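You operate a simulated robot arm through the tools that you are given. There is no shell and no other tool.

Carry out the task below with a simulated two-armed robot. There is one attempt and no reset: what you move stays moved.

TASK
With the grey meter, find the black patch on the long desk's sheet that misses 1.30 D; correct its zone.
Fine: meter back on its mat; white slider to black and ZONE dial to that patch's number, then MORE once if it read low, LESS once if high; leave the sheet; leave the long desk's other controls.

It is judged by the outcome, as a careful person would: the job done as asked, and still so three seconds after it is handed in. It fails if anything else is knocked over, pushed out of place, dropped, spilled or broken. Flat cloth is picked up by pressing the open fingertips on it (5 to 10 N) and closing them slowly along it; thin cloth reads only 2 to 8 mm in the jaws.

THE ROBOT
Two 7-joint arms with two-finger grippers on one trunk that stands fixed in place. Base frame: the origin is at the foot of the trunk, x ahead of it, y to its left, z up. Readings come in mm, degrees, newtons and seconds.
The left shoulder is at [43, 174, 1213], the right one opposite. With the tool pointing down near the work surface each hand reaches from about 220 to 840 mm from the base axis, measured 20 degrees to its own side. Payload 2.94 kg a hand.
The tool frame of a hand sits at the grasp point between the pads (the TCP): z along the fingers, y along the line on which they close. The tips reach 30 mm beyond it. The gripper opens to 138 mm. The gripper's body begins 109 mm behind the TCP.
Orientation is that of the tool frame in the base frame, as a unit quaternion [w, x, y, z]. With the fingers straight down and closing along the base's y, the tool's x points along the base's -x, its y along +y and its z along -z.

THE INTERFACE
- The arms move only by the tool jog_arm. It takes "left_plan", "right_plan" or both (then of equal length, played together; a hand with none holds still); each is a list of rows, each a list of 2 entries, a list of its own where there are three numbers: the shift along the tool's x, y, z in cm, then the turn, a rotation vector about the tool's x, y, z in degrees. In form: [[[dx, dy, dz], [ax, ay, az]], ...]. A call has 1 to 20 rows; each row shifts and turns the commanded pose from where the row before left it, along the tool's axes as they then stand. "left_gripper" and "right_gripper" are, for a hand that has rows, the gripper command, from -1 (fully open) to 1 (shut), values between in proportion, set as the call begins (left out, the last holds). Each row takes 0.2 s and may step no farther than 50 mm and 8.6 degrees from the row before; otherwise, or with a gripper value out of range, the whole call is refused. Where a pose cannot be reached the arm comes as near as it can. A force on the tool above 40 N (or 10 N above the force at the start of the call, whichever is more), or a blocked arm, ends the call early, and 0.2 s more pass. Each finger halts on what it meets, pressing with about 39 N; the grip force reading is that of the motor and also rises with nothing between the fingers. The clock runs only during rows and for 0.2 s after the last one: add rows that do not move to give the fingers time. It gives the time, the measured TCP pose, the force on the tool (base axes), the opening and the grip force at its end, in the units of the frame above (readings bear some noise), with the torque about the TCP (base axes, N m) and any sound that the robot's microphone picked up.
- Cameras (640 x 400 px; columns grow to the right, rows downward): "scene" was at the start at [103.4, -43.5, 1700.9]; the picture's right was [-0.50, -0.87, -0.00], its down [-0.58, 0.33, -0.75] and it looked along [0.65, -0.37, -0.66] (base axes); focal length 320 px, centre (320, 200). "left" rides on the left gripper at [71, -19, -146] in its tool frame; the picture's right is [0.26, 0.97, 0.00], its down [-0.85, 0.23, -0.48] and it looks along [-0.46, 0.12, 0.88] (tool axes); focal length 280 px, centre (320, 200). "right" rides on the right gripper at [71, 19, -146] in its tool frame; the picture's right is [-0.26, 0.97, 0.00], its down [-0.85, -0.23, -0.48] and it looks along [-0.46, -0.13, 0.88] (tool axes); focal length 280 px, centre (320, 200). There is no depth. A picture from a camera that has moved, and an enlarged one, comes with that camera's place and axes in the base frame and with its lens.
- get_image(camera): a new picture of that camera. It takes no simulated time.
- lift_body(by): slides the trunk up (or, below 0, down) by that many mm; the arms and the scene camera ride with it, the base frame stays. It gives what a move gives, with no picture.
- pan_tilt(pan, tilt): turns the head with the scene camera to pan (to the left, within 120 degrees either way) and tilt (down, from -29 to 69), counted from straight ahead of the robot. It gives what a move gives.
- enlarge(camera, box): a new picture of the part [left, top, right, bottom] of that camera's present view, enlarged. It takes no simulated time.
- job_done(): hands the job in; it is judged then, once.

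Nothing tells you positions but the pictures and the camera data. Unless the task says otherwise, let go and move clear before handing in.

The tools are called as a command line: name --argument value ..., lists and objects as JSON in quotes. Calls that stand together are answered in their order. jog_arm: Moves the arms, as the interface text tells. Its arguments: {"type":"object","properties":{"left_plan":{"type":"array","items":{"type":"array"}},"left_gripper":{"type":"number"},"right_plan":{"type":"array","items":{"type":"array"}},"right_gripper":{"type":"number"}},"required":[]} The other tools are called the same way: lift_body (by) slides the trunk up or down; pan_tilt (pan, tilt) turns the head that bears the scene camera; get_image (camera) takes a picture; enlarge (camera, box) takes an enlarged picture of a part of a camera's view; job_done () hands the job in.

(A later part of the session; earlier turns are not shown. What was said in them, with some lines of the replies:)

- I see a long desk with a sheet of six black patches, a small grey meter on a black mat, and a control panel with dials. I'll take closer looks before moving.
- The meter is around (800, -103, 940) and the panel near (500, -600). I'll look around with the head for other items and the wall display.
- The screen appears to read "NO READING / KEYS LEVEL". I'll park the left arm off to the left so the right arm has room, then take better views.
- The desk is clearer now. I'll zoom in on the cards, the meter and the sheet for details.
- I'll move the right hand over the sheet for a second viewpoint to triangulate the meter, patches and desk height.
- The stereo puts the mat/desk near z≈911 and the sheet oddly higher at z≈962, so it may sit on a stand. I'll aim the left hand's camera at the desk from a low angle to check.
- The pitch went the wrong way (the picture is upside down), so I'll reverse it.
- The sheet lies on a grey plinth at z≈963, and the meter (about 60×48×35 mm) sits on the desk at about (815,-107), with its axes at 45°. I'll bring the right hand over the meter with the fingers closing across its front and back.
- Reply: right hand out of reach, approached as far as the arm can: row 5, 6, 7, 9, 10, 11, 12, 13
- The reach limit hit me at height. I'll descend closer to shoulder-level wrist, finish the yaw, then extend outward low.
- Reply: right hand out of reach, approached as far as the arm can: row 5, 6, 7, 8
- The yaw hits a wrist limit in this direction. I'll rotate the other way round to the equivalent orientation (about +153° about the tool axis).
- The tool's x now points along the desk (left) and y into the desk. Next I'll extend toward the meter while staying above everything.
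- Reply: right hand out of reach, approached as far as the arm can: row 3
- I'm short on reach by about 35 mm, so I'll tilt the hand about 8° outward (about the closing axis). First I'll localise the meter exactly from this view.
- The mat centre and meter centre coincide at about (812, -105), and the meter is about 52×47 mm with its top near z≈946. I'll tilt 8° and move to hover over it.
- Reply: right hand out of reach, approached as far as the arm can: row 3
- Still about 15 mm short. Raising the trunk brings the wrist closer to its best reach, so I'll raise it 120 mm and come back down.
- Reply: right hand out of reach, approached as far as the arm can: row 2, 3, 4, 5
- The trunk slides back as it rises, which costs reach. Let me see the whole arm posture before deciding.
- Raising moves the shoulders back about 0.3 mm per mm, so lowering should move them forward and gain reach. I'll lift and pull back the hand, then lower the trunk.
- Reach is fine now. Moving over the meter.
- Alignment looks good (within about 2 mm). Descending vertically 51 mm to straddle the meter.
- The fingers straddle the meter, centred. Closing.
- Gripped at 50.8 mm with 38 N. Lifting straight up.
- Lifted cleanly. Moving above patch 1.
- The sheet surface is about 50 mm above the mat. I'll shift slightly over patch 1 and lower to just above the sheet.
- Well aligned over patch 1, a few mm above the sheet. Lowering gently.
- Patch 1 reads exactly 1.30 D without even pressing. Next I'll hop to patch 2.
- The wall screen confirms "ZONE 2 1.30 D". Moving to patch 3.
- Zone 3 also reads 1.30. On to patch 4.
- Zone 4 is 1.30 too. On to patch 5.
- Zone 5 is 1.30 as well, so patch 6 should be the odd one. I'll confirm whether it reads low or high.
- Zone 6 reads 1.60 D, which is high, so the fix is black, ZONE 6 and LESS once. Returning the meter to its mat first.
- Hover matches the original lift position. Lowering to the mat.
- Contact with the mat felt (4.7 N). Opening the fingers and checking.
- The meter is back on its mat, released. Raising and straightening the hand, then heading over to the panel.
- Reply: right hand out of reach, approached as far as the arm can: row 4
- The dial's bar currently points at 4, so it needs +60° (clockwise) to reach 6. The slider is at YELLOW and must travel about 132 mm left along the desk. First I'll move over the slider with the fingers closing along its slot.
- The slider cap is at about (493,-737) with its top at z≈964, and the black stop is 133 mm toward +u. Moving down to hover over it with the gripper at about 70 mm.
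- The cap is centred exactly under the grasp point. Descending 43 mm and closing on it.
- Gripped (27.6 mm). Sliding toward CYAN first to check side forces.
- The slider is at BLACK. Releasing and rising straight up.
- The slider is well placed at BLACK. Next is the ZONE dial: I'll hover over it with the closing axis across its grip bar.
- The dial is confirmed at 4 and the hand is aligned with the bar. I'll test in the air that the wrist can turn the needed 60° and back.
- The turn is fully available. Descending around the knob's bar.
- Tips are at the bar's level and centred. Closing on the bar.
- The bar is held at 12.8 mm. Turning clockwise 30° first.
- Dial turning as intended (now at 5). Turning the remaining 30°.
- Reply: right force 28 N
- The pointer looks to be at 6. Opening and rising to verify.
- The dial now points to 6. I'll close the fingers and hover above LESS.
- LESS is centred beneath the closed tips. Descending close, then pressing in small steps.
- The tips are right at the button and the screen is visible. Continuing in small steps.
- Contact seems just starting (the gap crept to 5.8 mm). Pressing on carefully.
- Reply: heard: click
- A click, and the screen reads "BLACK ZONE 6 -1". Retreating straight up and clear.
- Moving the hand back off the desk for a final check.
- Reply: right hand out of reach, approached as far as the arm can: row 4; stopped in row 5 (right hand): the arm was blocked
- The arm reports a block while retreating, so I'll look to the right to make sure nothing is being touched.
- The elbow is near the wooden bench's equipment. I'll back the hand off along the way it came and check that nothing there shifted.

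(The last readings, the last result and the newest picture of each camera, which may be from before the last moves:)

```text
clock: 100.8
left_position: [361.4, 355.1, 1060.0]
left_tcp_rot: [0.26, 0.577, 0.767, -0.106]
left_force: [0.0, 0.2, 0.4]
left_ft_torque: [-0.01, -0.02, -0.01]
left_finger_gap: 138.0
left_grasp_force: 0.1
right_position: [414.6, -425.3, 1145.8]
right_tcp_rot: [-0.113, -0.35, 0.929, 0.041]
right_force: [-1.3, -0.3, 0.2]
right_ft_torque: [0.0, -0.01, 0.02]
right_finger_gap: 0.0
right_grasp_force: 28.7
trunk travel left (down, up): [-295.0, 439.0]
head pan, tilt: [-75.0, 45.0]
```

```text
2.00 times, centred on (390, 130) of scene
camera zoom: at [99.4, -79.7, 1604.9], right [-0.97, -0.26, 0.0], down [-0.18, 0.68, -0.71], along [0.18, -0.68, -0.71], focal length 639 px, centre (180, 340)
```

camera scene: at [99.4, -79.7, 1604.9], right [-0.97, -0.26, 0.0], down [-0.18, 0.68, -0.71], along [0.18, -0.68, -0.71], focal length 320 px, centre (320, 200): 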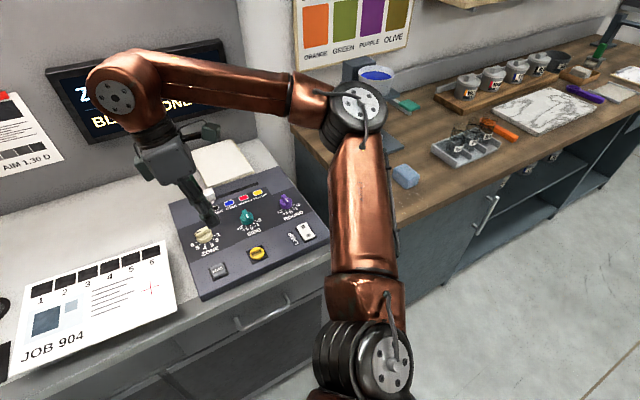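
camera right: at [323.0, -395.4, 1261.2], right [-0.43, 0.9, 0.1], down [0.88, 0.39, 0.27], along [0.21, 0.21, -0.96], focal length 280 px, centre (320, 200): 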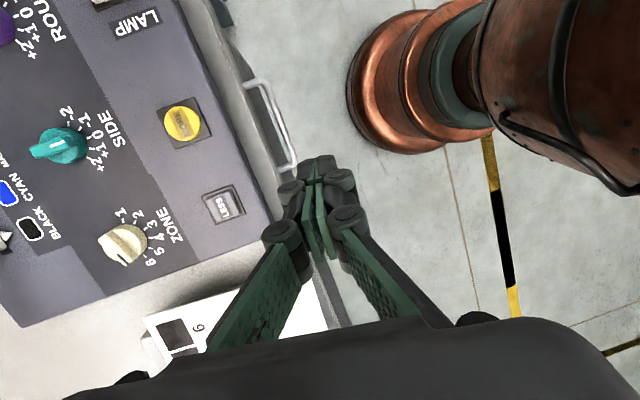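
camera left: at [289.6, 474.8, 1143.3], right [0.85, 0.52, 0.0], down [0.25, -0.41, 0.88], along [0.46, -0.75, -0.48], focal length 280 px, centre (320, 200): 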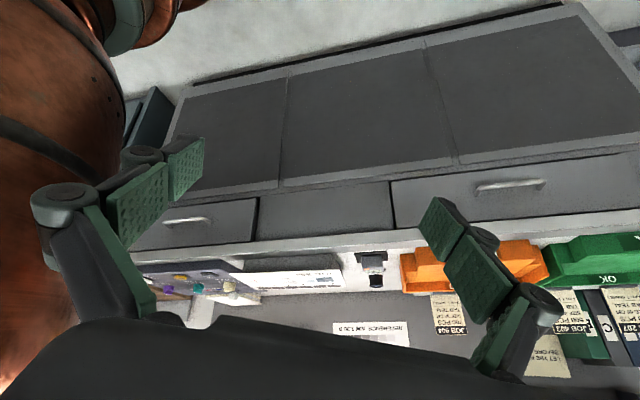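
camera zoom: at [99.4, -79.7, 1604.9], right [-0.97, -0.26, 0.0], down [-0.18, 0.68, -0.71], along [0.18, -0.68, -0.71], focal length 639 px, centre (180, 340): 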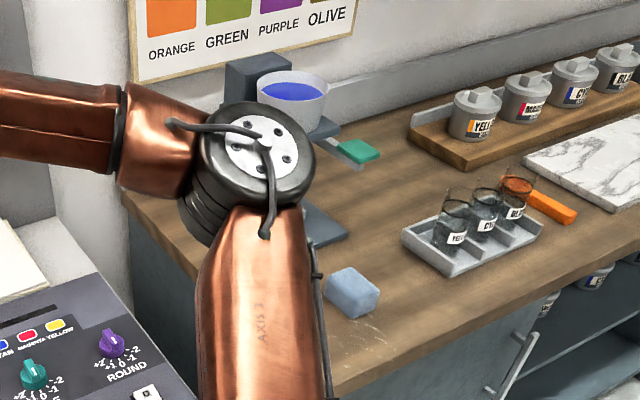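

jog_arm --right_plan '[[[-4.28, 0.4, -2.15], [0, 0, 0]], [[-4.28, 0.4, -2.15], [0, 0, 0]], [[-4.28, 0.4, -2.15], [0, 0, 0]], [[-4.28, 0.4, -2.15], [0, 0, 0]], [[0, 0, 0], [0, 0, 0]]]'

get_image --camera "scene"

enlarge --camera "scene" --box '[300, 30, 480, 230]'

```text
clock: 102.0
left_position: [361.4, 354.6, 1060.5]
left_tcp_rot: [0.26, 0.577, 0.767, -0.105]
left_force: [-1.4, -0.8, 0.4]
left_ft_torque: [0.05, 0.02, -0.03]
left_finger_gap: 138.1
left_grasp_force: 0.0
right_position: [550.2, -296.7, 1200.4]
right_tcp_rot: [-0.112, -0.349, 0.93, 0.042]
right_force: [0.1, -0.3, 0.4]
right_ft_torque: [0.04, 0.0, 0.01]
right_finger_gap: 0.0
right_grasp_force: 29.0
trunk travel left (down, up): [-295.0, 439.0]
head pan, tilt: [-75.0, 45.0]
```

```text
taken
camera scene: at [99.0, -81.2, 1604.9], right [-0.97, -0.26, 0.0], down [-0.18, 0.68, -0.71], along [0.18, -0.68, -0.71], focal length 320 px, centre (320, 200)
```

scene: 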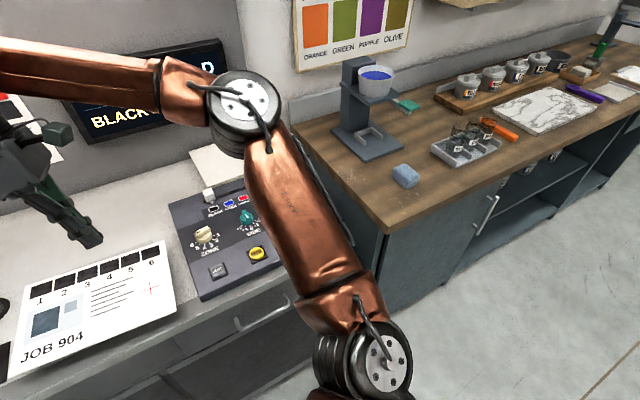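

```text
2.00 times, centred on (390, 130) of scene
camera zoom: at [99.0, -81.2, 1604.9], right [-0.97, -0.26, 0.0], down [-0.18, 0.68, -0.71], along [0.18, -0.68, -0.71], focal length 639 px, centre (180, 340)
```

zoom: 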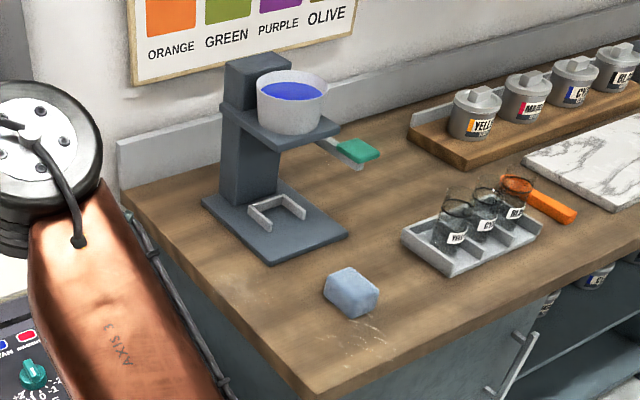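

The bench equipment stands upright. To be sure it didn't shift, I'll return the trunk to its starting height and compare with my first view of that bench.

lift_body --by 90

pan_tilt --pan -95 --tilt 35

get_image --camera "scene"

pan_tilt --pan -29.8 --tilt 41.6

get_image --camera "scene"

enlarge --camera "scene" --box '[340, 180, 500, 340]'

enlarge --camera "scene" --box '[200, 190, 360, 300]'

```text
clock: 103.3
left_position: [359.0, 352.2, 1149.9]
left_tcp_rot: [0.262, 0.576, 0.768, -0.103]
left_force: [0.7, -0.3, -0.4]
left_ft_torque: [-0.02, 0.06, -0.01]
left_finger_gap: 138.0
left_grasp_force: 0.1
right_position: [542.5, -306.1, 1266.9]
right_tcp_rot: [-0.136, -0.35, 0.926, 0.039]
right_force: [0.4, -1.5, 0.1]
right_ft_torque: [0.01, 0.0, -0.01]
right_finger_gap: 0.2
right_grasp_force: 28.4
trunk travel left (down, up): [-385.0, 349.0]
head pan, tilt: [-75.0, 45.0]
```

```text
clock: 104.1
left_position: [358.6, 353.6, 1151.9]
left_tcp_rot: [0.261, 0.576, 0.768, -0.104]
left_force: [-0.4, -0.4, -0.5]
left_ft_torque: [-0.01, -0.01, 0.03]
left_finger_gap: 138.0
left_grasp_force: 0.0
right_position: [541.6, -307.4, 1268.6]
right_tcp_rot: [-0.137, -0.35, 0.926, 0.038]
right_force: [0.0, -0.5, -0.4]
right_ft_torque: [-0.04, -0.02, 0.01]
right_finger_gap: 0.0
right_grasp_force: 28.7
trunk travel left (down, up): [-385.0, 349.0]
head pan, tilt: [-95.0, 35.0]
```

```text
taken
camera scene: at [17.7, -93.1, 1710.1], right [-1.0, 0.09, 0.0], down [0.05, 0.57, -0.82], along [-0.07, -0.81, -0.58], focal length 320 px, centre (320, 200)
```

scene: 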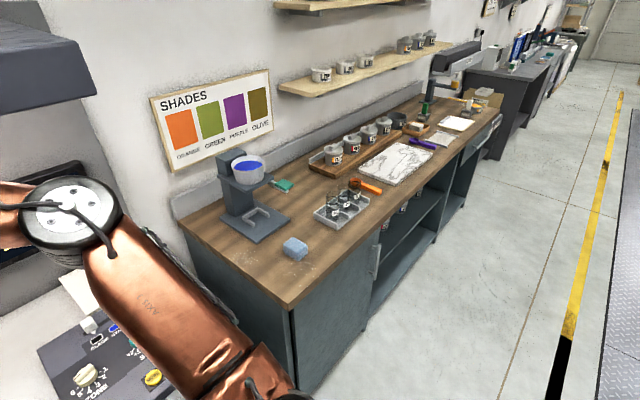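

```text
clock: 105.5
left_position: [359.5, 352.0, 1151.5]
left_tcp_rot: [0.261, 0.576, 0.767, -0.104]
left_force: [1.1, 0.7, 0.5]
left_ft_torque: [0.01, 0.0, -0.02]
left_finger_gap: 138.3
left_grasp_force: 0.0
right_position: [542.2, -306.1, 1268.0]
right_tcp_rot: [-0.137, -0.349, 0.926, 0.038]
right_force: [-0.5, -0.5, 0.3]
right_ft_torque: [0.01, -0.01, 0.0]
right_finger_gap: 0.0
right_grasp_force: 28.7
trunk travel left (down, up): [-385.0, 349.0]
head pan, tilt: [-29.8, 41.6]
```

```text
taken
camera scene: at [98.7, -46.8, 1700.6], right [-0.5, -0.87, 0.0], down [-0.57, 0.33, -0.75], along [0.65, -0.37, -0.66], focal length 320 px, centre (320, 200)
```

scene: 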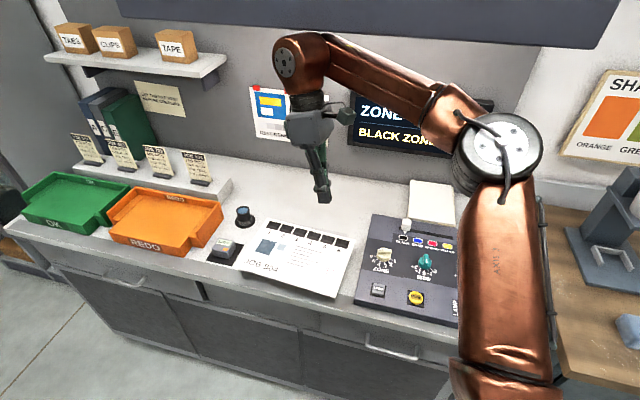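

```text
2.50 times, centred on (420, 260) of scene
camera zoom: at [98.7, -46.8, 1700.6], right [-0.5, -0.87, 0.0], down [-0.57, 0.33, -0.75], along [0.65, -0.37, -0.66], focal length 799 px, centre (70, 50)
```

zoom: 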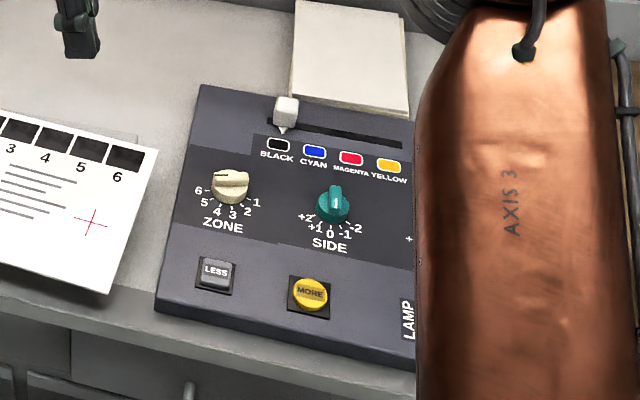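

```text
3.64 times, centred on (280, 245) of scene
camera zoom: at [98.7, -46.8, 1700.6], right [-0.5, -0.87, 0.0], down [-0.57, 0.33, -0.75], along [0.65, -0.37, -0.66], focal length 1162 px, centre (466, 36)
```

zoom: 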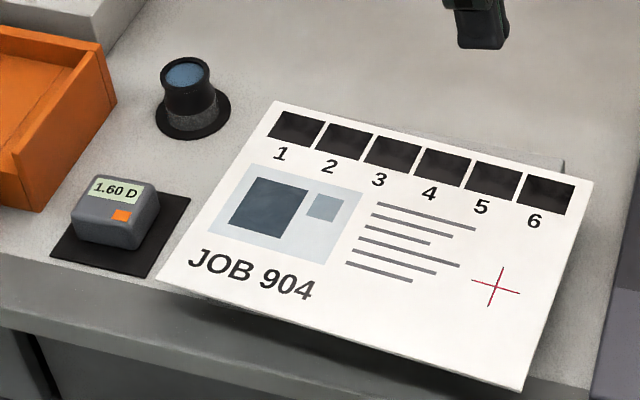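

Everything checks out: the meter is on its mat, the sheet is unmoved, the slider is at BLACK and ZONE is at 6. LESS was pressed once (one click, and the screen read "BLACK ZONE 6 -1"). Both hands are clear and the bench is undisturbed, so I'm handing in.

job_done

```text
The job is handed in.
```

I found the patch that misses 1.30 D and corrected its zone, and the job is handed in. Patches 1 to 5 all read 1.30 D. Patch 6 read 1.60 D, which is high.

- **Meter:** it is back on its mat.
- **Slider and dial:** the white slider is at BLACK and the ZONE dial is at 6.
- **Correction:** I pressed LESS once. I heard one click, and the screen then showed "BLACK ZONE 6 -1".
- **Everything else:** the sheet is where it was, and I didn't touch any other control on the long desk.

While I was pulling the right arm back at the end, it reported being blocked, with its elbow near the pot stand on the wooden bench. I felt no contact force. Compared with my first view of that bench, nothing there had moved.
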